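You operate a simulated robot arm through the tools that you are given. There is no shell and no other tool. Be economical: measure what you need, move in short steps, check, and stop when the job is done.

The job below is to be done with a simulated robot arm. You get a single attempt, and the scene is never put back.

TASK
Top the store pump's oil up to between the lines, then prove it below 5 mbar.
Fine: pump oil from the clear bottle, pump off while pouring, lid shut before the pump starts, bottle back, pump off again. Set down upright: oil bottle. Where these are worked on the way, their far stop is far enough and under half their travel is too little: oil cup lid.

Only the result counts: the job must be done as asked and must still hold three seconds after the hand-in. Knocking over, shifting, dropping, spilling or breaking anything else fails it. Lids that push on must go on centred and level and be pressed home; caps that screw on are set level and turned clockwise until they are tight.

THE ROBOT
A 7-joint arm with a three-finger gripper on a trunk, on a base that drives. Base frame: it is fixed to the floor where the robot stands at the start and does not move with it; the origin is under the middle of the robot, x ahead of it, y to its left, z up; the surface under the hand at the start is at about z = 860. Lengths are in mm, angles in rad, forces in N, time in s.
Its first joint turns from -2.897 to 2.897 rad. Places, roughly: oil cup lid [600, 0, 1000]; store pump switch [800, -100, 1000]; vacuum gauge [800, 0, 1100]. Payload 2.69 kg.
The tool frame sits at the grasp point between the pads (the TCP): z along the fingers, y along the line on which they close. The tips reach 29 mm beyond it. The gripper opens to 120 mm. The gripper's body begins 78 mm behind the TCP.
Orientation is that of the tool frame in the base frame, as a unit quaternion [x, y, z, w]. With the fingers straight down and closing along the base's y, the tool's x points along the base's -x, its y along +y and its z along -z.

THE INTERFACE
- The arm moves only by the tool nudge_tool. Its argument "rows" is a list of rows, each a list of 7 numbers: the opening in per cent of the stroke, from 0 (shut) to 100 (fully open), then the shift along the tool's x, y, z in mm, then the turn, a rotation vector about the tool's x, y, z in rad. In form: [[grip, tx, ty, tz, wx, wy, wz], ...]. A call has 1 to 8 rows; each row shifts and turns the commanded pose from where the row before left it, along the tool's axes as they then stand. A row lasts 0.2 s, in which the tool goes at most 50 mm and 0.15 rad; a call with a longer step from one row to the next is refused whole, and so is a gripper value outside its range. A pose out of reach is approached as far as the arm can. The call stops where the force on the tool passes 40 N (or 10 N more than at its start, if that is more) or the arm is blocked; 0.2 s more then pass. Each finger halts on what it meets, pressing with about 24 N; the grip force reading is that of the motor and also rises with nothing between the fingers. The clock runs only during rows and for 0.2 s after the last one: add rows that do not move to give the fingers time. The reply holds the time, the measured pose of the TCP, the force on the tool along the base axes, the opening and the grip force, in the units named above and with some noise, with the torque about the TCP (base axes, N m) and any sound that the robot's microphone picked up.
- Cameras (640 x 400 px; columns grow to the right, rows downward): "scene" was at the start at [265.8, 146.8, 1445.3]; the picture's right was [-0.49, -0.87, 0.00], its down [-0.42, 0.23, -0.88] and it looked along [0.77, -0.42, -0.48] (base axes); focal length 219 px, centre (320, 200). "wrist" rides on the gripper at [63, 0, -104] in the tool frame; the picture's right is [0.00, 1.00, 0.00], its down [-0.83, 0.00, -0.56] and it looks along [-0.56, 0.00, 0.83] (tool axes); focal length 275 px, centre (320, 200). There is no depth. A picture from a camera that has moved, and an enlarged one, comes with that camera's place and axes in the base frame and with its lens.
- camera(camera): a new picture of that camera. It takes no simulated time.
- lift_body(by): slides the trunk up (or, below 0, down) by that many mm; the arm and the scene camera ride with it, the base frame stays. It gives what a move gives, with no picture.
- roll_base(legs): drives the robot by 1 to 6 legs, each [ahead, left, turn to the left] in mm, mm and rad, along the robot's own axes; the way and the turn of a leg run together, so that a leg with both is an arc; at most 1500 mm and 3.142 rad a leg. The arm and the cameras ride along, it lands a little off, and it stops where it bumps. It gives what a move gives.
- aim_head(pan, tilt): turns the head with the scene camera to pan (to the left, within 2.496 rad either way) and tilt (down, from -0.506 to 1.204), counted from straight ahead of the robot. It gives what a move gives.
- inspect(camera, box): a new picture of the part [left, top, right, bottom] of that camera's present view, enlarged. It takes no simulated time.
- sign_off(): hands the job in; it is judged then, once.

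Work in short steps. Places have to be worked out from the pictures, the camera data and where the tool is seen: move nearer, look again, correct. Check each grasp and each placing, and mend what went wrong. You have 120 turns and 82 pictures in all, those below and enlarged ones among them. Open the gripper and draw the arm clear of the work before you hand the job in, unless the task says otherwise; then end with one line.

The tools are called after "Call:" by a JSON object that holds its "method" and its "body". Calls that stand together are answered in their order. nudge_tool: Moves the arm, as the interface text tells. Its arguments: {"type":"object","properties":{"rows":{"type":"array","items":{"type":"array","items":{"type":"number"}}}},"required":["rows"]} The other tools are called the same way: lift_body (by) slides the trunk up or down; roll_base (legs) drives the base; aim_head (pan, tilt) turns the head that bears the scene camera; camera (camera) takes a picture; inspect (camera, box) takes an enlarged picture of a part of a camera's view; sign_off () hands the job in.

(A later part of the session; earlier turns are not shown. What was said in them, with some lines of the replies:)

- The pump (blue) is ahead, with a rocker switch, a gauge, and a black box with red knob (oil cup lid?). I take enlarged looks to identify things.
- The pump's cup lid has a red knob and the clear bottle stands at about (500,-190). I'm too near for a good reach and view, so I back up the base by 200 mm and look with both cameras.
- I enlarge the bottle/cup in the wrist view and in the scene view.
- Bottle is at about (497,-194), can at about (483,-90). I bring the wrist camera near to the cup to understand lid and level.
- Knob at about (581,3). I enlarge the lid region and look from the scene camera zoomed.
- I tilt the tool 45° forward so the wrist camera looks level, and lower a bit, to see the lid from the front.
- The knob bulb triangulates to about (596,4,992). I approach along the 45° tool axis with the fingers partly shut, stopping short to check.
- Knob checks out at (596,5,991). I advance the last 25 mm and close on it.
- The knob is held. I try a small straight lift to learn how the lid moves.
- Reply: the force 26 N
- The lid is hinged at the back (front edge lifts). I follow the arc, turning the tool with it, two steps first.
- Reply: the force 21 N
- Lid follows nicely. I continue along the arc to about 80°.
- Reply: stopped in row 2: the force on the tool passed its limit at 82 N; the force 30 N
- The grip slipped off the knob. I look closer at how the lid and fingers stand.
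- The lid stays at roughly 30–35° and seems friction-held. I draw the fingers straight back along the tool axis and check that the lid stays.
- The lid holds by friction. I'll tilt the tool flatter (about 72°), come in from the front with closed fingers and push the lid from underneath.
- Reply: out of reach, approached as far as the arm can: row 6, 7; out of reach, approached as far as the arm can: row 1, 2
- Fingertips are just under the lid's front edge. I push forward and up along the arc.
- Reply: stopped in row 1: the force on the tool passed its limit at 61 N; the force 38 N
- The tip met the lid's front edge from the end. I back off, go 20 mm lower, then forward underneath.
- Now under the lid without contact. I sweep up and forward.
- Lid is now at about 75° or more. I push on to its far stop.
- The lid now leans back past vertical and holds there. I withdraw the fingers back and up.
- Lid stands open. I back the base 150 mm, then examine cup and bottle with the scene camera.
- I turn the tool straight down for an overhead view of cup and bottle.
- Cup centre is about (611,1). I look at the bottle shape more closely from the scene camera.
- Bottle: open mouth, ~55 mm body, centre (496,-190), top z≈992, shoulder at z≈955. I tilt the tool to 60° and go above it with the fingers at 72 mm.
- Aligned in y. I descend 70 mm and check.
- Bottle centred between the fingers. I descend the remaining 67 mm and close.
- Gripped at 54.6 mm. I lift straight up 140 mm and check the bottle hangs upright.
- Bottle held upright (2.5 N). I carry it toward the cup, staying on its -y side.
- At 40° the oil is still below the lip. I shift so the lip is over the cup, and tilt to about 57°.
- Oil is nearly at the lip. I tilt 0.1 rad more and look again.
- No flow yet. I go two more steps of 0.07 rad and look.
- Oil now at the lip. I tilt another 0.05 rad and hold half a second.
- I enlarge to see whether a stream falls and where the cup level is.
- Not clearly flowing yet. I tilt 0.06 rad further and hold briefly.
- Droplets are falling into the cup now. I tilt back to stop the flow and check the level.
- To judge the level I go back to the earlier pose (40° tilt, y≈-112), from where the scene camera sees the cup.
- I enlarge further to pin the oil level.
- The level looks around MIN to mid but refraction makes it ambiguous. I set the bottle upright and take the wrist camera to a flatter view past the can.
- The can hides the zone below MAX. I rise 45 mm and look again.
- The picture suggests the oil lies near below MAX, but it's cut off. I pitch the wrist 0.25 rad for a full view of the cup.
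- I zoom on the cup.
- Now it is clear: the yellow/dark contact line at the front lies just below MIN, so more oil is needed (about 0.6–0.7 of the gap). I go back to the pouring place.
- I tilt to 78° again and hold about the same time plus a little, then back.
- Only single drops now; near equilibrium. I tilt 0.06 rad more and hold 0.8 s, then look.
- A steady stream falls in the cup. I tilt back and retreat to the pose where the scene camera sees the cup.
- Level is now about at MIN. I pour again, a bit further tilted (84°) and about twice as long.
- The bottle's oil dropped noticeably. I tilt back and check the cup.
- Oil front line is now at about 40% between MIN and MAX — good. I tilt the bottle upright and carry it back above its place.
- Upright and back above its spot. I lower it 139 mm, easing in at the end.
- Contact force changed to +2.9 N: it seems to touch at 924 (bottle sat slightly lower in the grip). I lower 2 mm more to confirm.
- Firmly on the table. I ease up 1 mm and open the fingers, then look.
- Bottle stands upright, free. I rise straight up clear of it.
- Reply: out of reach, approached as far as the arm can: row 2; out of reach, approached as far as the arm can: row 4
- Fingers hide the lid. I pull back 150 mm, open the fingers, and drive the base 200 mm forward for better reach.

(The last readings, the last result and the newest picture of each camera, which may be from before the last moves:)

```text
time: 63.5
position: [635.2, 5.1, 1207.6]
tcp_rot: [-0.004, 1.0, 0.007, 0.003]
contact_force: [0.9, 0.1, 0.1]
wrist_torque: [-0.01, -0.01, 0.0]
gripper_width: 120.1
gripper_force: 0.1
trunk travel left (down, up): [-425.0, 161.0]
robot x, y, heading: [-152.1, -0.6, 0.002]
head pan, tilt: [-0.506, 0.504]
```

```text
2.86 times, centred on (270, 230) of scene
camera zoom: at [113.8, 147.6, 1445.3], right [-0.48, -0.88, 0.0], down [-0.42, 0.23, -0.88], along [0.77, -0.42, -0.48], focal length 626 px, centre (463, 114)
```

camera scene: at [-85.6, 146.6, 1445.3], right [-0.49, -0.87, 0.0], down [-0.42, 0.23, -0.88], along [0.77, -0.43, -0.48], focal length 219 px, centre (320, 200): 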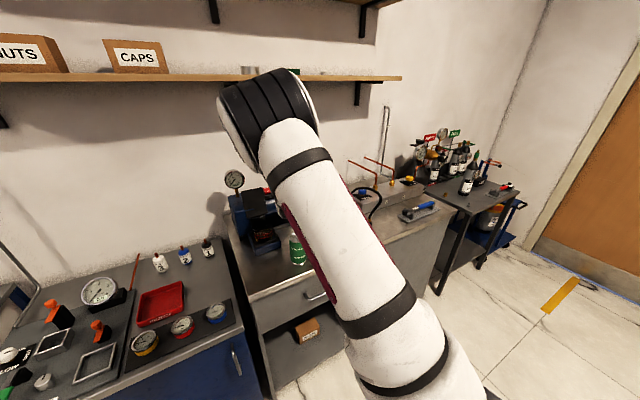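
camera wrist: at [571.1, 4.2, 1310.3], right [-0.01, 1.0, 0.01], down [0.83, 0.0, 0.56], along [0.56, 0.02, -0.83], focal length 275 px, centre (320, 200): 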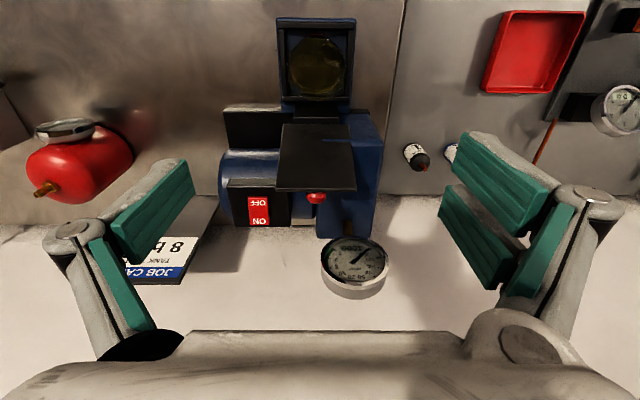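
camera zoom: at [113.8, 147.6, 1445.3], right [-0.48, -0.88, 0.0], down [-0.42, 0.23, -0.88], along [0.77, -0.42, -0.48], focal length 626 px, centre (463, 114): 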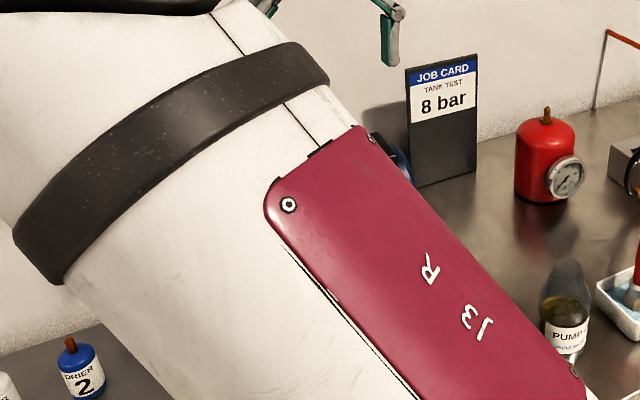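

Lid: hinge edge about (685,975), top edge about (720,1070), leaning at ~110°. I go behind it with closed fingers at y≈-27, pointing down.

Call:
{"method": "nudge_tool", "body": {"rows": [[50, -42, -11, 0, 0, 0, 0], [0, -42, -11, 0, 0, 0, 0], [0, -41, -10, 0, 0, 0, 0], [0, 0, 0, 0, 0, 0, 0], [0, 0, 0, 30, 0, 0, 0], [0, 0, 0, 30, 0, 0, 0]]}}

Call:
{"method": "camera", "body": {"camera": "wrist"}}

```text
time: 65.1
position: [737.0, -17.4, 1202.0]
tcp_rot: [0.01, 0.999, 0.005, 0.05]
contact_force: [0.0, 0.3, 0.3]
wrist_torque: [0.0, 0.0, 0.01]
gripper_width: 0.4
gripper_force: 24.0
trunk travel left (down, up): [-425.0, 161.0]
robot x, y, heading: [-171.2, 16.4, 0.027]
head pan, tilt: [-0.506, 0.504]
stopped in row 6: the arm was blocked; the commanded pose is now the measured one
```

```text
11 pictures are left
camera wrist: at [664.0, -17.0, 1298.5], right [0.01, 1.0, 0.01], down [0.77, -0.02, 0.64], along [0.64, 0.0, -0.77], focal length 275 px, centre (320, 200)
```

wrist: 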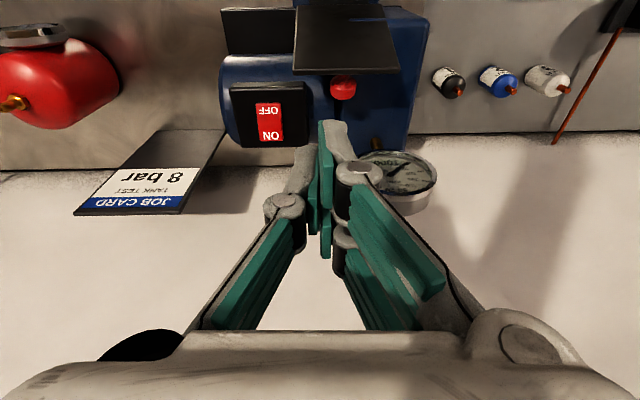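

Arm blocked somewhere and the base was pushed back. I look with the scene camera to see what it touches.

Call:
{"method": "camera", "body": {"camera": "scene"}}

```text
10 pictures are left
camera scene: at [71.1, 169.0, 1450.4], right [-0.46, -0.89, -0.01], down [-0.41, 0.22, -0.88], along [0.78, -0.4, -0.47], focal length 219 px, centre (320, 200)
```

scene: 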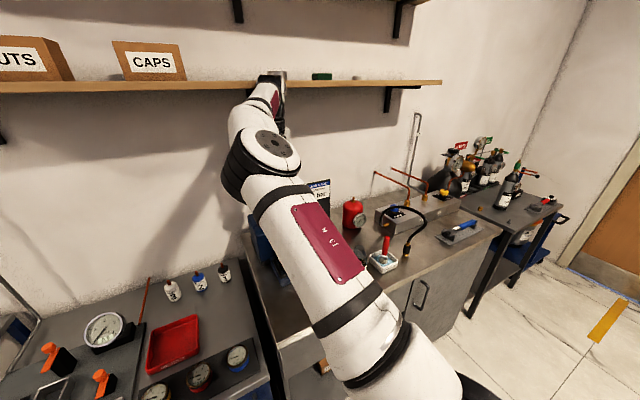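

The wrist joint is against the shelf's front edge because the hand is too high. I retreat 80 mm in x first.

Call:
{"method": "nudge_tool", "body": {"rows": [[0, 20, 0, 0, 0, 0, 0], [0, 30, 0, 0, 0, 0, 0], [0, 30, 0, 0, 0, 0, 0], [0, 0, 0, 0, 0, 0, 0]]}}

Call:
{"method": "camera", "body": {"camera": "scene"}}

```text
time: 66.1
position: [683.4, -18.4, 1167.6]
tcp_rot: [-0.003, 1.0, 0.004, 0.027]
contact_force: [-0.2, 0.0, -0.7]
wrist_torque: [0.04, -0.02, 0.04]
gripper_width: 0.0
gripper_force: 24.7
trunk travel left (down, up): [-425.0, 161.0]
robot x, y, heading: [-152.3, 4.5, 0.019]
head pan, tilt: [-0.506, 0.504]
```

```text
9 pictures are left
camera scene: at [108.0, 156.5, 1445.1], right [-0.47, -0.88, 0.0], down [-0.43, 0.23, -0.88], along [0.77, -0.41, -0.48], focal length 219 px, centre (320, 200)
```

scene: 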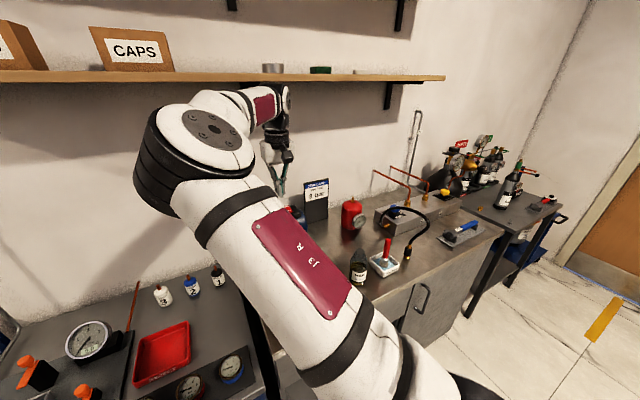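

All intact; robot settled. I lower to z 1120 first, then go over the lid's top edge and down behind it.

Call:
{"method": "nudge_tool", "body": {"rows": [[0, 0, -9, 47, 0, 0.05, 0], [0, -26, 0, 0, 0, 0, 0], [0, -26, 0, 0, 0, 0, 0], [0, -25, 0, 0, 0, 0, 0], [0, 0, 0, 20, 0, 0, 0], [0, 0, 0, 20, 0, 0, 0]]}}

Call:
{"method": "camera", "body": {"camera": "wrist"}}

```text
time: 67.5
position: [764.2, -27.0, 1082.2]
tcp_rot: [-0.003, 1.0, 0.004, 0.003]
contact_force: [0.1, -0.1, -0.5]
wrist_torque: [0.0, -0.01, 0.01]
gripper_width: 0.0
gripper_force: 24.2
trunk travel left (down, up): [-425.0, 161.0]
robot x, y, heading: [-157.1, 6.0, 0.014]
head pan, tilt: [-0.506, 0.504]
```

```text
8 pictures are left
camera wrist: at [700.8, -27.9, 1184.3], right [-0.01, 1.0, 0.01], down [0.83, 0.0, 0.56], along [0.56, 0.01, -0.83], focal length 275 px, centre (320, 200)
```

wrist: 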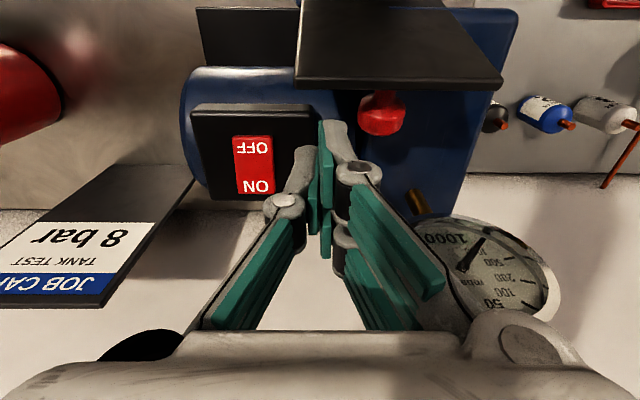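

Fingertips are behind the lid. I sweep it forward past vertical.

Call:
{"method": "nudge_tool", "body": {"rows": [[0, 24, 1, 0, 0, 0, 0], [0, 20, 1, 0, 0, 0, 0], [0, 26, 0, 0, 0, 0, 0], [0, 26, 0, 5, 0, 0, 0]]}}

Call:
{"method": "camera", "body": {"camera": "wrist"}}

```text
time: 68.5
position: [668.1, -25.1, 1077.0]
tcp_rot: [-0.003, 1.0, 0.003, 0.003]
contact_force: [0.4, -0.1, 0.0]
wrist_torque: [0.02, 0.03, 0.01]
gripper_width: 0.0
gripper_force: 24.3
trunk travel left (down, up): [-425.0, 161.0]
robot x, y, heading: [-153.7, 5.6, 0.013]
head pan, tilt: [-0.506, 0.504]
```

```text
7 pictures are left
camera wrist: at [604.1, -26.0, 1179.3], right [-0.01, 1.0, 0.01], down [0.83, 0.01, 0.56], along [0.56, 0.01, -0.83], focal length 275 px, centre (320, 200)
```

wrist: 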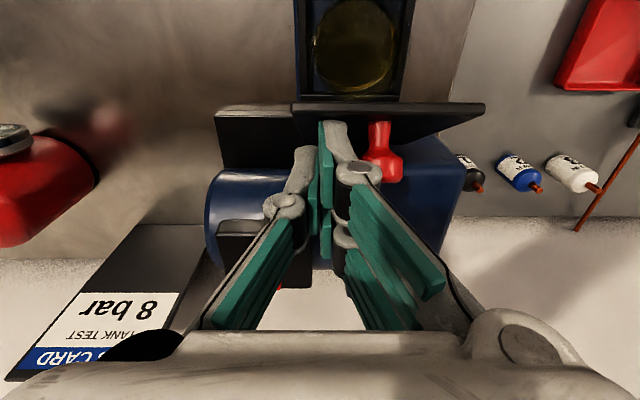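

Lid is past vertical, coming over. I continue the arc downward.

Call:
{"method": "nudge_tool", "body": {"rows": [[0, 11, 0, 6, 0, 0, 0], [0, 11, 0, 7, 0, 0, 0], [0, 9, 0, 10, 0, 0, 0], [0, 8, 0, 10, 0, 0, 0], [0, 5, 0, 12, 0, 0, 0], [0, 4, 0, 12, 0, 0, 0], [0, 1, 0, 8, 0, 0, 0]]}}

```text
time: 70.1
position: [620.7, -23.8, 1012.3]
tcp_rot: [-0.004, 1.0, 0.004, 0.003]
contact_force: [0.0, -0.2, -0.1]
wrist_torque: [0.0, -0.03, 0.0]
gripper_width: 0.2
gripper_force: 23.9
trunk travel left (down, up): [-425.0, 161.0]
robot x, y, heading: [-157.1, 6.8, 0.02]
head pan, tilt: [-0.506, 0.504]
```

Tip at z 983. I press gently further until contact shows.

Call:
{"method": "nudge_tool", "body": {"rows": [[0, 0, 0, 3, 0, 0, 0], [0, 0, 0, 3, 0, 0, 0], [0, 0, 0, 3, 0, 0, 0], [0, 0, 0, 3, 0, 0, 0]]}}

Call:
{"method": "camera", "body": {"camera": "wrist"}}

```text
time: 71.1
position: [620.0, -24.8, 999.3]
tcp_rot: [-0.003, 1.0, 0.004, 0.003]
contact_force: [-0.6, 0.0, 0.3]
wrist_torque: [-0.01, 0.0, 0.0]
gripper_width: 0.0
gripper_force: 23.9
trunk travel left (down, up): [-425.0, 161.0]
robot x, y, heading: [-155.6, 6.0, 0.014]
head pan, tilt: [-0.506, 0.504]
```

```text
6 pictures are left
camera wrist: at [555.7, -25.8, 1101.5], right [-0.01, 1.0, 0.01], down [0.83, 0.0, 0.56], along [0.56, 0.01, -0.83], focal length 275 px, centre (320, 200)
```

wrist: 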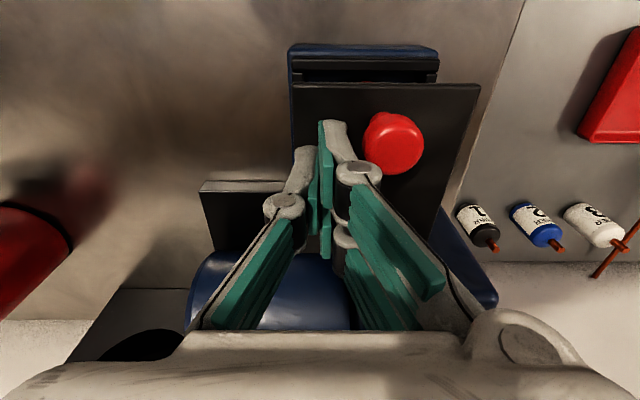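

Lid almost flat; still no force. I keep pressing in small steps until it bottoms.

Call:
{"method": "nudge_tool", "body": {"rows": [[0, 0, 0, 2, 0, 0, 0], [0, 0, 0, 2, 0, 0, 0], [0, 0, 0, 2, 0, 0, 0], [0, 0, 0, 2, 0, 0, 0], [0, 0, 0, 2, 0, 0, 0], [0, 0, 0, 2, 0, 0, 0]]}}

```text
time: 72.3
position: [621.6, -25.1, 991.8]
tcp_rot: [-0.003, 1.0, 0.004, 0.006]
contact_force: [-9.7, 2.9, 20.5]
wrist_torque: [0.1, 0.42, -0.01]
gripper_width: 5.8
gripper_force: 28.1
trunk travel left (down, up): [-425.0, 161.0]
robot x, y, heading: [-156.5, 7.4, 0.01]
head pan, tilt: [-0.506, 0.504]
stopped in row 6: the force on the tool passed its limit at 43 N (the readings are from after the stop); the commanded pose is now the measured one
```

Lid is pressed shut (43 N at the stop). I rise to z≈1112 and go forward to see the switch and gauge.

Call:
{"method": "nudge_tool", "body": {"rows": [[0, 0, 0, -20, 0, 0, 0], [0, 0, 0, -50, 0, 0, 0], [0, 0, 0, -50, 0, 0, 0], [0, -42, 0, 0, 0, 0, 0], [0, -42, 0, 0, 0, 0, 0], [0, -38, 0, 0, 0, 0, 0]]}}

Call:
{"method": "inspect", "body": {"camera": "wrist", "box": [180, 0, 540, 320]}}

```text
time: 73.7
position: [741.7, -24.7, 1112.8]
tcp_rot: [-0.003, 1.0, 0.005, 0.006]
contact_force: [-0.4, 0.1, 1.1]
wrist_torque: [-0.05, -0.01, 0.01]
gripper_width: 0.0
gripper_force: 28.6
trunk travel left (down, up): [-425.0, 161.0]
robot x, y, heading: [-156.7, 11.0, 0.016]
head pan, tilt: [-0.506, 0.504]
```

```text
1.25 times, centred on (360, 160) of wrist
camera zoom: at [677.5, -25.4, 1215.0], right [-0.01, 1.0, 0.01], down [0.83, 0.01, 0.56], along [0.56, 0.01, -0.83], focal length 344 px, centre (270, 250)
```

zoom: 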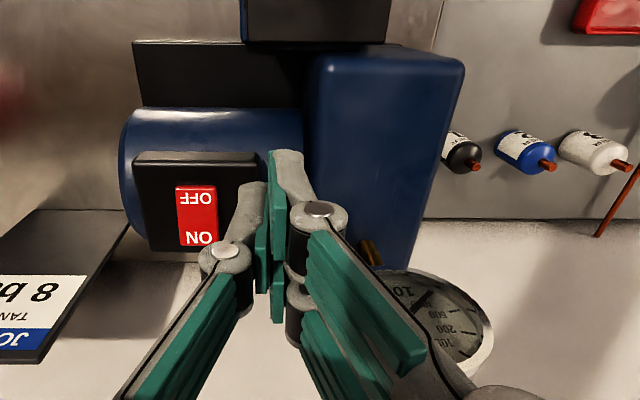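

Rocker is around (775,-66,z≈1035), ON end at x≈787. I go above the ON end and press gently.

Call:
{"method": "nudge_tool", "body": {"rows": [[0, -24, -20.5, 5, 0, 0, 0], [0, -24, -20.5, 5, 0, 0, 0], [0, 0, 0, 10, 0, 0, 0], [0, 0, 0, 8, 0, 0, 0]]}}

Call:
{"method": "camera", "body": {"camera": "wrist"}}

```text
time: 74.7
position: [790.1, -66.1, 1084.2]
tcp_rot: [-0.002, 1.0, 0.004, 0.005]
contact_force: [0.0, -0.3, 0.2]
wrist_torque: [0.03, -0.04, 0.0]
gripper_width: 0.0
gripper_force: 28.9
trunk travel left (down, up): [-425.0, 161.0]
robot x, y, heading: [-154.7, 5.7, 0.016]
head pan, tilt: [-0.506, 0.504]
```

```text
4 pictures are left
camera wrist: at [725.9, -66.6, 1186.7], right [-0.01, 1.0, 0.01], down [0.83, 0.01, 0.56], along [0.56, 0.01, -0.83], focal length 275 px, centre (320, 200)
```

wrist: 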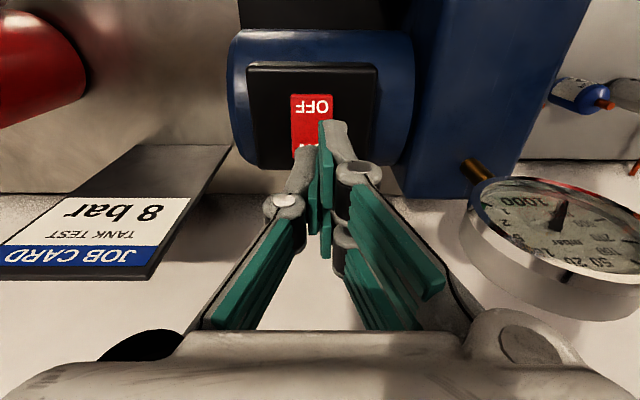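

Good aim; shift 4 mm in y and press down in small steps.

Call:
{"method": "nudge_tool", "body": {"rows": [[0, 0, -4, 6, 0, 0, 0], [0, 0, 0, 4, 0, 0, 0], [0, 0, 0, 3, 0, 0, 0], [0, 0, 0, 3, 0, 0, 0], [0, 0, 0, 3, 0, 0, 0], [0, 0, 0, 3, 0, 0, 0], [0, 0, 0, 3, 0, 0, 0]]}}

```text
time: 76.3
position: [790.0, -69.1, 1059.8]
tcp_rot: [-0.004, 1.0, 0.003, 0.006]
contact_force: [0.2, 0.8, -0.3]
wrist_torque: [-0.06, 0.01, -0.01]
gripper_width: 0.0
gripper_force: 28.6
trunk travel left (down, up): [-425.0, 161.0]
robot x, y, heading: [-155.3, 4.8, 0.019]
head pan, tilt: [-0.506, 0.504]
```

Tip is at z≈1031 and no contact yet; I keep going down in 2 mm steps.

Call:
{"method": "nudge_tool", "body": {"rows": [[0, 0, 0, 2, 0, 0, 0], [0, 0, 0, 2, 0, 0, 0], [0, 0, 0, 2, 0, 0, 0], [0, 0, 0, 2, 0, 0, 0], [0, 0, 0, 2, 0, 0, 0], [0, 0, 0, 2, 0, 0, 0], [0, 0, 0, 2, 0, 0, 0]]}}

```text
time: 77.9
position: [789.0, -68.9, 1049.1]
tcp_rot: [-0.004, 1.0, 0.004, 0.007]
contact_force: [1.1, -0.6, 13.1]
wrist_torque: [-0.04, 0.02, -0.03]
gripper_width: 6.2
gripper_force: 29.0
trunk travel left (down, up): [-425.0, 161.0]
robot x, y, heading: [-157.3, 8.6, 0.012]
head pan, tilt: [-0.506, 0.504]
```

Contact at z≈1049 (13 N). I press a little more.

Call:
{"method": "nudge_tool", "body": {"rows": [[0, 0, 0, 2, 0, 0, 0], [0, 0, 0, 2, 0, 0, 0], [0, 0, 0, 2, 0, 0, 0], [0, 0, 0, 2, 0, 0, 0]]}}

```text
time: 78.6
position: [791.1, -69.2, 1047.1]
tcp_rot: [-0.003, 1.0, 0.003, 0.009]
contact_force: [-5.2, 0.7, 10.3]
wrist_torque: [-0.01, 0.16, -0.02]
gripper_width: 5.9
gripper_force: 28.3
trunk travel left (down, up): [-425.0, 161.0]
robot x, y, heading: [-158.3, 5.9, 0.013]
head pan, tilt: [-0.506, 0.504]
stopped in row 3: the force on the tool passed its limit at 43 N (the readings are from after the stop); the commanded pose is now the measured one
```

Pressed to the stop. I lift 37 mm and look at rocker and gauge together.

Call:
{"method": "nudge_tool", "body": {"rows": [[0, 0, 0, -19, 0, 0, 0], [0, 0, 5, -18, 0, 0, 0], [0, 0, 0, 0, 0, 0, 0], [0, 0, 0, 0, 0, 0, 0], [0, 0, 0, 0, 0, 0, 0]]}}

Call:
{"method": "inspect", "body": {"camera": "wrist", "box": [220, 20, 640, 320]}}

```text
time: 79.8
position: [791.7, -64.9, 1083.0]
tcp_rot: [-0.004, 1.0, 0.003, 0.009]
contact_force: [0.4, -0.2, -0.1]
wrist_torque: [-0.02, -0.01, 0.02]
gripper_width: 0.0
gripper_force: 28.6
trunk travel left (down, up): [-425.0, 161.0]
robot x, y, heading: [-156.6, 6.0, 0.012]
head pan, tilt: [-0.506, 0.504]
```

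```text
1.33 times, centred on (430, 170) of wrist
camera zoom: at [725.5, -65.1, 1185.0], right [-0.01, 1.0, 0.01], down [0.82, 0.01, 0.57], along [0.57, 0.01, -0.82], focal length 367 px, centre (173, 240)
```

zoom: 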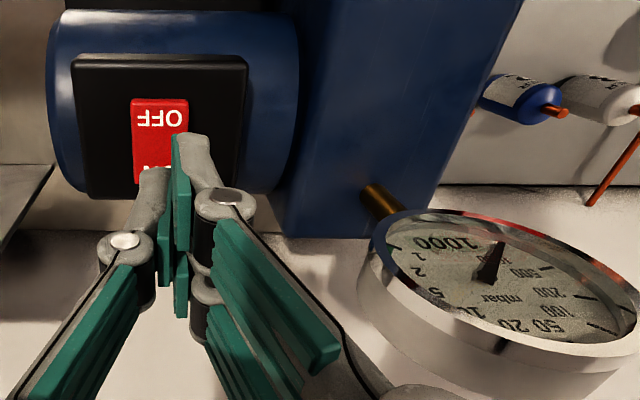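

The needle still sits at 1000 and the rocker looks unchanged: with the switch top really at z≈1020 the rocker spans x≈763–805, so I pressed its middle. I press again at x≈802.

Call:
{"method": "nudge_tool", "body": {"rows": [[0, -11, -5, 0, 0, 0, 0], [0, 0, 0, 18, 0, 0, 0], [0, 0, 0, 10, 0, 0, 0], [0, 0, 0, 4, 0, 0, 0], [0, 0, 0, 3, 0, 0, 0], [0, 0, 0, 2, 0, 0, 0], [0, 0, 0, 2, 0, 0, 0], [0, 0, 0, 2, 0, 0, 0]]}}

```text
time: 81.7
position: [804.1, -69.2, 1047.8]
tcp_rot: [-0.005, 1.0, 0.002, 0.013]
contact_force: [-5.5, 1.9, 12.1]
wrist_torque: [0.06, 0.38, 0.02]
gripper_width: 6.0
gripper_force: 28.1
trunk travel left (down, up): [-425.0, 161.0]
robot x, y, heading: [-162.1, 5.1, 0.01]
head pan, tilt: [-0.506, 0.504]
stopped in row 8: the force on the tool passed its limit at 42 N (the readings are from after the stop); the commanded pose is now the measured one
```

Pressed again at the outer end. I lift and wait about 2.5 s to see whether the gauge moves.

Call:
{"method": "nudge_tool", "body": {"rows": [[0, 0, 0, -18, 0, 0, 0], [0, 0, 5, -18, 0, 0, 0], [0, 11, 0, 0, 0, 0, 0], [0, 0, 0, 0, 0, 0, 0], [0, 0, 0, 0, 0, 0, 0], [0, 0, 0, 0, 0, 0, 0], [0, 0, 0, 0, 0, 0, 0], [0, 0, 0, 0, 0, 0, 0]]}}

Call:
{"method": "nudge_tool", "body": {"rows": [[0, 0, 0, 0, 0, 0, 0], [0, 0, 0, 0, 0, 0, 0], [0, 0, 0, 0, 0, 0, 0], [0, 0, 0, 0, 0, 0, 0], [0, 0, 0, 0, 0, 0, 0], [0, 0, 0, 0, 0, 0, 0]]}}

Call:
{"method": "inspect", "body": {"camera": "wrist", "box": [220, 20, 640, 320]}}

```text
time: 83.5
position: [791.9, -64.1, 1082.0]
tcp_rot: [-0.004, 1.0, 0.002, 0.013]
contact_force: [-0.5, 0.0, 0.0]
wrist_torque: [0.01, 0.03, 0.01]
gripper_width: 0.3
gripper_force: 28.0
trunk travel left (down, up): [-425.0, 161.0]
robot x, y, heading: [-150.7, 4.6, 0.011]
head pan, tilt: [-0.506, 0.504]
```

```text
time: 84.9
position: [791.5, -64.1, 1082.4]
tcp_rot: [-0.004, 1.0, 0.003, 0.013]
contact_force: [0.6, 0.7, 0.6]
wrist_torque: [0.01, 0.01, -0.01]
gripper_width: 0.0
gripper_force: 29.0
trunk travel left (down, up): [-425.0, 161.0]
robot x, y, heading: [-155.6, 5.4, 0.015]
head pan, tilt: [-0.506, 0.504]
```

```text
1.33 times, centred on (430, 170) of wrist
camera zoom: at [725.9, -65.1, 1183.9], right [-0.01, 1.0, 0.0], down [0.82, 0.01, 0.58], along [0.58, 0.01, -0.82], focal length 367 px, centre (173, 240)
```

zoom: 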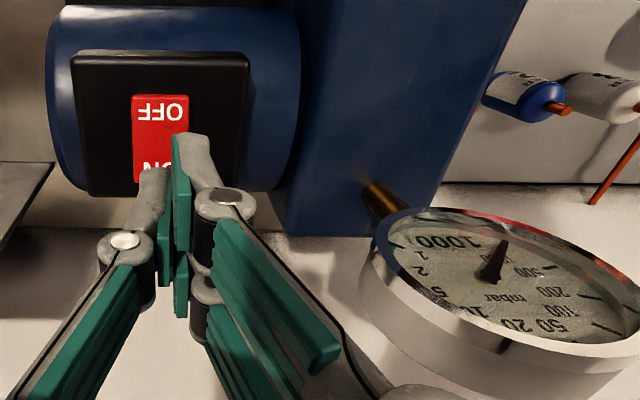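

Gauge unchanged. I re-triangulate the rocker nearer (y≈-73, x≈772–815), so the far ON end is about x=812. I probe/press there, keeping the hand clear of the gauge.

Call:
{"method": "nudge_tool", "body": {"rows": [[0, -23, -12, 0, 0, 0, 0], [0, 0, 0, 20, 0, 0, 0], [0, 0, 0, 10, 0, 0, 0], [0, 0, 0, 3, 0, 0, 0], [0, 0, 0, 3, 0, 0, 0], [0, 0, 0, 3, 0, 0, 0], [0, 0, 0, 3, 0, 0, 0], [0, 0, 0, 3, 0, 0, 0]]}}

```text
time: 86.6
position: [816.7, -76.5, 1047.1]
tcp_rot: [-0.003, 1.0, 0.001, 0.018]
contact_force: [-1.8, 1.1, 9.7]
wrist_torque: [0.05, 0.28, -0.05]
gripper_width: 0.0
gripper_force: 27.8
trunk travel left (down, up): [-425.0, 161.0]
robot x, y, heading: [-157.4, 5.4, 0.012]
head pan, tilt: [-0.506, 0.504]
stopped in row 8: the force on the tool passed its limit at 45 N (the readings are from after the stop); the commanded pose is now the measured one
```

All contacts end at z≈1018, so I'm probably resting on the switch housing with the flat tip. I lift, tilt the tool 0.4 rad so only a corner presses, and aim at x≈800, y≈-70.5.

Call:
{"method": "nudge_tool", "body": {"rows": [[0, 0, 0, -30, 0, 0, 0], [0, 20, 6, 0, 0, -0.134, 0], [0, 0, 0, 0, 0, -0.134, 0], [0, 0, 0, 0, 0, -0.132, 0], [0, 0, 0, 0, 0, 0, 0]]}}

```text
time: 87.8
position: [795.5, -70.6, 1072.9]
tcp_rot: [-0.005, 0.977, 0.001, 0.214]
contact_force: [-0.3, 0.2, -0.2]
wrist_torque: [0.0, 0.03, -0.02]
gripper_width: 0.0
gripper_force: 28.6
trunk travel left (down, up): [-425.0, 161.0]
robot x, y, heading: [-154.6, 7.4, 0.012]
head pan, tilt: [-0.506, 0.504]
```

Corner is over (800,-70.6). I descend in small steps.

Call:
{"method": "nudge_tool", "body": {"rows": [[0, 8.4, 0, 18.2, 0, 0, 0], [0, 1, 0, 2.2, 0, 0, 0], [0, 1, 0, 2.2, 0, 0, 0], [0, 1, 0, 2.2, 0, 0, 0], [0, 1, 0, 2.2, 0, 0, 0], [0, 1, 0, 2.2, 0, 0, 0]]}}

```text
time: 88.8
position: [797.1, -71.0, 1055.2]
tcp_rot: [-0.003, 0.975, 0.001, 0.221]
contact_force: [0.3, 0.5, 9.5]
wrist_torque: [0.07, 0.05, -0.06]
gripper_width: 0.0
gripper_force: 29.4
trunk travel left (down, up): [-425.0, 161.0]
robot x, y, heading: [-158.8, 4.4, 0.012]
head pan, tilt: [-0.506, 0.504]
stopped in row 5: the force on the tool passed its limit at 44 N (the readings are from after the stop); the commanded pose is now the measured one
```

Torque readings suggest the real contact point lies ~20 mm toward -x of the TCP, so all presses were near the rocker's pivot (x≈790). I straighten the tool and press with TCP at x≈828.

Call:
{"method": "nudge_tool", "body": {"rows": [[0, -12.7, 0, -27.2, 0, 0, 0], [0, 0, 0, 0, 0, 0.147, 0], [0, 0, 0, 0, 0, 0.147, 0], [0, 0, 0, 0, 0, 0.147, 0], [0, -31, 0, 0, 0, 0, 0], [0, 0, 0, 0, 0, 0, 0]]}}

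Call:
{"method": "nudge_tool", "body": {"rows": [[0, 0, 0, 20, 0, 0, 0], [0, 0, 0, 10, 0, 0, 0], [0, 0, 0, 3, 0, 0, 0], [0, 0, 0, 3, 0, 0, 0], [0, 0, 0, 3, 0, 0, 0], [0, 0, 0, 3, 0, 0, 0]]}}

```text
time: 90.2
position: [814.5, -69.5, 1083.1]
tcp_rot: [-0.004, 1.0, 0.001, 0.0]
contact_force: [0.8, 0.6, 1.2]
wrist_torque: [-0.1, 0.03, 0.02]
gripper_width: 0.0
gripper_force: 28.8
out of reach, approached as far as the arm can: row 5
trunk travel left (down, up): [-425.0, 161.0]
robot x, y, heading: [-157.3, 6.3, 0.013]
head pan, tilt: [-0.506, 0.504]
```

```text
time: 91.7
position: [817.1, -70.1, 1047.7]
tcp_rot: [-0.006, 1.0, 0.001, 0.006]
contact_force: [-1.0, 0.5, 9.2]
wrist_torque: [0.01, 0.21, 0.02]
gripper_width: 0.0
gripper_force: 28.1
trunk travel left (down, up): [-425.0, 161.0]
robot x, y, heading: [-156.5, 6.2, 0.012]
head pan, tilt: [-0.506, 0.504]
stopped in row 6: the force on the tool passed its limit at 42 N (the readings are from after the stop); the commanded pose is now the measured one
```

Reach limited x to 817 and contact at ≈797 again. I lift, pull back, and drive the base 70 mm forward.

Call:
{"method": "nudge_tool", "body": {"rows": [[0, 0, 0, -20, 0, 0, 0], [0, 0, 0, -20, 0, 0, 0], [0, 30, 0, 0, 0, 0, 0], [0, 30, 0, 0, 0, 0, 0]]}}

Call:
{"method": "roll_base", "body": {"legs": [[70, 0, 0]]}}

```text
time: 92.7
position: [756.4, -73.4, 1084.0]
tcp_rot: [-0.004, 1.0, -0.001, 0.005]
contact_force: [0.1, -1.1, -0.3]
wrist_torque: [0.01, 0.01, 0.02]
gripper_width: 0.0
gripper_force: 28.9
trunk travel left (down, up): [-425.0, 161.0]
robot x, y, heading: [-156.4, 6.2, 0.015]
head pan, tilt: [-0.506, 0.504]
```

```text
time: 93.7
position: [827.6, -70.8, 1084.1]
tcp_rot: [-0.004, 1.0, 0.001, 0.004]
contact_force: [0.1, 0.4, -1.5]
wrist_torque: [0.02, 0.0, 0.0]
gripper_width: 0.1
gripper_force: 28.3
trunk travel left (down, up): [-425.0, 161.0]
robot x, y, heading: [-86.3, 7.0, 0.011]
head pan, tilt: [-0.506, 0.504]
```

TCP is now at x=828. I press down here.

Call:
{"method": "nudge_tool", "body": {"rows": [[0, 0, 0, 20, 0, 0, 0], [0, 0, 0, 10, 0, 0, 0], [0, 0, 0, 4, 0, 0, 0], [0, 0, 0, 3, 0, 0, 0], [0, 0, 0, 3, 0, 0, 0], [0, 0, 0, 3, 0, 0, 0], [0, 0, 0, 3, 0, 0, 0]]}}

```text
time: 95.4
position: [828.3, -70.5, 1045.2]
tcp_rot: [-0.005, 1.0, -0.001, 0.008]
contact_force: [-1.3, 0.9, 10.4]
wrist_torque: [0.06, 0.31, -0.03]
gripper_width: 0.0
gripper_force: 28.3
trunk travel left (down, up): [-425.0, 161.0]
robot x, y, heading: [-84.0, 9.8, 0.017]
head pan, tilt: [-0.506, 0.504]
stopped in row 7: the force on the tool passed its limit at 42 N (the readings are from after the stop); the commanded pose is now the measured one
```

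I now draw the arm clear to the right to view gauge, switch and lid together with the scene camera.

Call:
{"method": "nudge_tool", "body": {"rows": [[0, 0, 0, -20, 0, 0, 0], [0, 0, 0, -25, 0, 0, 0], [0, 45, 0, 0, 0, 0, 0], [0, 45, 0, 0, 0, 0, 0], [0, 45, 0, 0, 0, 0, 0], [0, 35, -25, -20, 0, 0, 0], [0, 20, -35, -25, 0, 0, 0], [0, 20, -35, -25, 0, 0, 0]]}}

Call:
{"method": "nudge_tool", "body": {"rows": [[0, 5, -35, -30, 0, 0, 0], [0, 5, -35, -30, 0, 0, 0], [0, 5, -20, -35, 0, 0, 0], [0, 5, 0, -40, 0, 0, 0]]}}

Call:
{"method": "inspect", "body": {"camera": "scene", "box": [215, 195, 335, 315]}}

```text
time: 97.2
position: [617.7, -167.2, 1153.0]
tcp_rot: [-0.006, 1.0, -0.001, 0.007]
contact_force: [0.4, 1.1, 1.5]
wrist_torque: [-0.07, 0.04, 0.01]
gripper_width: 0.3
gripper_force: 28.0
trunk travel left (down, up): [-425.0, 161.0]
robot x, y, heading: [-88.5, 6.2, 0.011]
head pan, tilt: [-0.506, 0.504]
```

```text
time: 98.2
position: [597.2, -258.3, 1290.2]
tcp_rot: [-0.005, 1.0, 0.0, 0.007]
contact_force: [0.7, -0.7, -0.6]
wrist_torque: [0.0, 0.03, -0.02]
gripper_width: 0.2
gripper_force: 28.3
trunk travel left (down, up): [-425.0, 161.0]
robot x, y, heading: [-88.3, 3.4, 0.009]
head pan, tilt: [-0.506, 0.504]
```

```text
3.33 times, centred on (275, 255) of scene
camera zoom: at [177.6, 157.9, 1445.3], right [-0.47, -0.88, 0.0], down [-0.43, 0.23, -0.88], along [0.77, -0.41, -0.48], focal length 730 px, centre (470, 17)
```

zoom: 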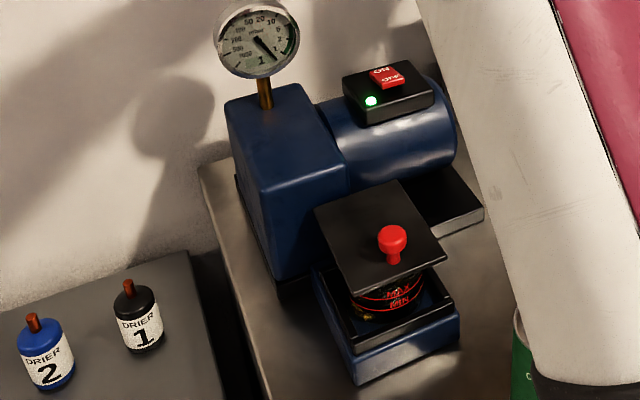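

Excellent: the pump light is green and the gauge reads "1" with the needle at ~1 mbar — proven below 5 mbar. Now I return to press the OFF end (x≈765–778).

Call:
{"method": "nudge_tool", "body": {"rows": [[0, -5, 22, 35, 0, 0, 0], [0, -5, 23, 35, 0, 0, 0], [0, -5, 23, 35, 0, 0, 0], [0, -5, 23, 32, 0, 0, 0], [0, -20, 35, 22, 0, 0, 0], [0, -25, 35, 22, 0, 0, 0], [0, -25, 26, 14, 0, 0, 0]]}}

Call:
{"method": "nudge_tool", "body": {"rows": [[0, -40, 0, 0, 0, 0, 0], [0, -40, 0, 0, 0, 0, 0], [0, 0, 0, 0, 0, 0, 0]]}}

```text
time: 99.8
position: [688.2, -70.0, 1094.9]
tcp_rot: [-0.004, 1.0, -0.001, 0.009]
contact_force: [0.2, -0.6, 0.2]
wrist_torque: [0.06, -0.03, 0.0]
gripper_width: 0.2
gripper_force: 28.5
trunk travel left (down, up): [-425.0, 161.0]
robot x, y, heading: [-84.2, 9.5, 0.009]
head pan, tilt: [-0.506, 0.504]
```

```text
time: 100.6
position: [767.9, -68.9, 1097.1]
tcp_rot: [-0.005, 1.0, 0.0, 0.008]
contact_force: [-0.3, -0.4, -0.4]
wrist_torque: [0.02, -0.01, 0.01]
gripper_width: 0.0
gripper_force: 28.6
trunk travel left (down, up): [-425.0, 161.0]
robot x, y, heading: [-86.7, 8.0, 0.014]
head pan, tilt: [-0.506, 0.504]
```

Above x=768. I press down on the OFF end.

Call:
{"method": "nudge_tool", "body": {"rows": [[0, 0, -2, 25, 0, 0, 0], [0, 0, 0, 12, 0, 0, 0], [0, 0, 0, 5, 0, 0, 0], [0, 0, 0, 3, 0, 0, 0], [0, 0, 0, 3, 0, 0, 0], [0, 0, 0, 3, 0, 0, 0], [0, 0, 0, 3, 0, 0, 0], [0, 0, 0, 3, 0, 0, 0]]}}

```text
time: 102.4
position: [769.7, -71.4, 1047.5]
tcp_rot: [-0.005, 1.0, 0.0, 0.013]
contact_force: [-6.2, 1.7, 14.1]
wrist_torque: [0.08, -0.06, 0.03]
gripper_width: 5.8
gripper_force: 28.5
trunk travel left (down, up): [-425.0, 161.0]
robot x, y, heading: [-85.7, 9.3, 0.009]
head pan, tilt: [-0.506, 0.504]
stopped in row 8: the force on the tool passed its limit at 45 N (the readings are from after the stop); the commanded pose is now the measured one
```

Contact near x≈780 at the tip's edge. I lift and press again further out at x≈757.

Call:
{"method": "nudge_tool", "body": {"rows": [[0, 0, 0, -12, 0, 0, 0], [0, 12, 0, 0, 0, 0, 0], [0, 0, 0, 9, 0, 0, 0], [0, 0, 0, 3, 0, 0, 0], [0, 0, 0, 3, 0, 0, 0], [0, 0, 0, 3, 0, 0, 0], [0, 0, 0, 3, 0, 0, 0], [0, 0, 0, 3, 0, 0, 0]]}}

```text
time: 103.8
position: [757.4, -72.9, 1046.3]
tcp_rot: [-0.006, 1.0, -0.001, 0.015]
contact_force: [-10.7, 2.3, 17.0]
wrist_torque: [0.11, -0.1, 0.11]
gripper_width: 0.0
gripper_force: 28.2
trunk travel left (down, up): [-425.0, 161.0]
robot x, y, heading: [-83.5, 1.0, 0.011]
head pan, tilt: [-0.506, 0.504]
stopped in row 7: the force on the tool passed its limit at 44 N (the readings are from after the stop); the commanded pose is now the measured one
```

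I press once more, further out at x≈747, to mirror the ON press.

Call:
{"method": "nudge_tool", "body": {"rows": [[0, 0, 0, -12, 0, 0, 0], [0, 10, 2, 0, 0, 0, 0], [0, 0, 0, 9, 0, 0, 0], [0, 0, 0, 3, 0, 0, 0], [0, 0, 0, 3, 0, 0, 0], [0, 0, 0, 3, 0, 0, 0], [0, 0, 0, 3, 0, 0, 0], [0, 0, 0, 3, 0, 0, 0]]}}

```text
time: 105.2
position: [749.9, -70.7, 1043.9]
tcp_rot: [-0.006, 1.0, -0.001, 0.019]
contact_force: [-11.0, 3.3, 17.1]
wrist_torque: [0.15, -0.12, 0.16]
gripper_width: 0.0
gripper_force: 28.8
trunk travel left (down, up): [-425.0, 161.0]
robot x, y, heading: [-84.7, 6.6, 0.011]
head pan, tilt: [-0.506, 0.504]
stopped in row 7: the force on the tool passed its limit at 45 N (the readings are from after the stop); the commanded pose is now the measured one
```

The surface now gave 1015 here, sloping down to the OFF side. I retreat clear with the gripper open, and use the last picture to check.

Call:
{"method": "nudge_tool", "body": {"rows": [[0, 0, 0, -20, 0, 0, 0], [0, 0, 0, -30, 0, 0, 0], [0, 45, 0, 0, 0, 0, 0], [0, 45, 0, 0, 0, 0, 0], [0, 35, -25, -20, 0, 0, 0], [0, 15, -35, -25, 0, 0, 0], [0, 10, -35, -25, 0, 0, 0], [0, 0, -30, -30, 0, 0, 0]]}}

Call:
{"method": "nudge_tool", "body": {"rows": [[30, 0, -30, -35, 0, 0, 0], [60, 0, -30, -35, 0, 0, 0], [100, 0, 0, -40, 0, 0, 0], [100, 0, 0, 0, 0, 0, 0]]}}

Call:
{"method": "inspect", "body": {"camera": "scene", "box": [215, 195, 335, 315]}}

```text
time: 107.0
position: [595.6, -195.4, 1186.1]
tcp_rot: [-0.005, 1.0, -0.002, 0.019]
contact_force: [0.8, 0.3, -0.3]
wrist_torque: [-0.07, 0.01, -0.01]
gripper_width: 0.2
gripper_force: 28.9
trunk travel left (down, up): [-425.0, 161.0]
robot x, y, heading: [-87.3, 4.7, 0.015]
head pan, tilt: [-0.506, 0.504]
```

```text
time: 108.0
position: [592.4, -256.2, 1296.1]
tcp_rot: [-0.005, 1.0, -0.001, 0.019]
contact_force: [-1.3, -0.3, -0.7]
wrist_torque: [0.02, 0.01, 0.0]
gripper_width: 120.0
gripper_force: 0.1
trunk travel left (down, up): [-425.0, 161.0]
robot x, y, heading: [-86.0, 8.2, 0.015]
head pan, tilt: [-0.506, 0.504]
```

```text
3.33 times, centred on (275, 255) of scene
camera zoom: at [177.3, 158.0, 1445.3], right [-0.47, -0.88, 0.0], down [-0.43, 0.23, -0.88], along [0.77, -0.41, -0.48], focal length 730 px, centre (470, 17)
```

zoom: 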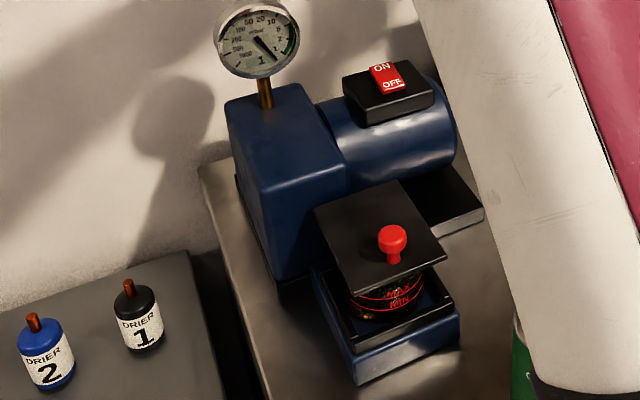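

The pump light is out and the rocker is at OFF. The gauge still holds about 1 mbar, the lid is shut, the bottle is back and the arm is clear, so I hand in.

Call:
{"method": "sign_off", "body": {}}

```text
The job is handed in.
```

The store pump's oil is topped up to between the lines, at about 40% of the way from MIN to MAX. With the lid shut, the pump pulled down to about 1 mbar on the gauge. The pump is off again, the oil bottle is back upright in its place, and the arm is clear. While reaching for the lid, the wrist bumped the shelf's front edge; nothing on the shelf looked moved.
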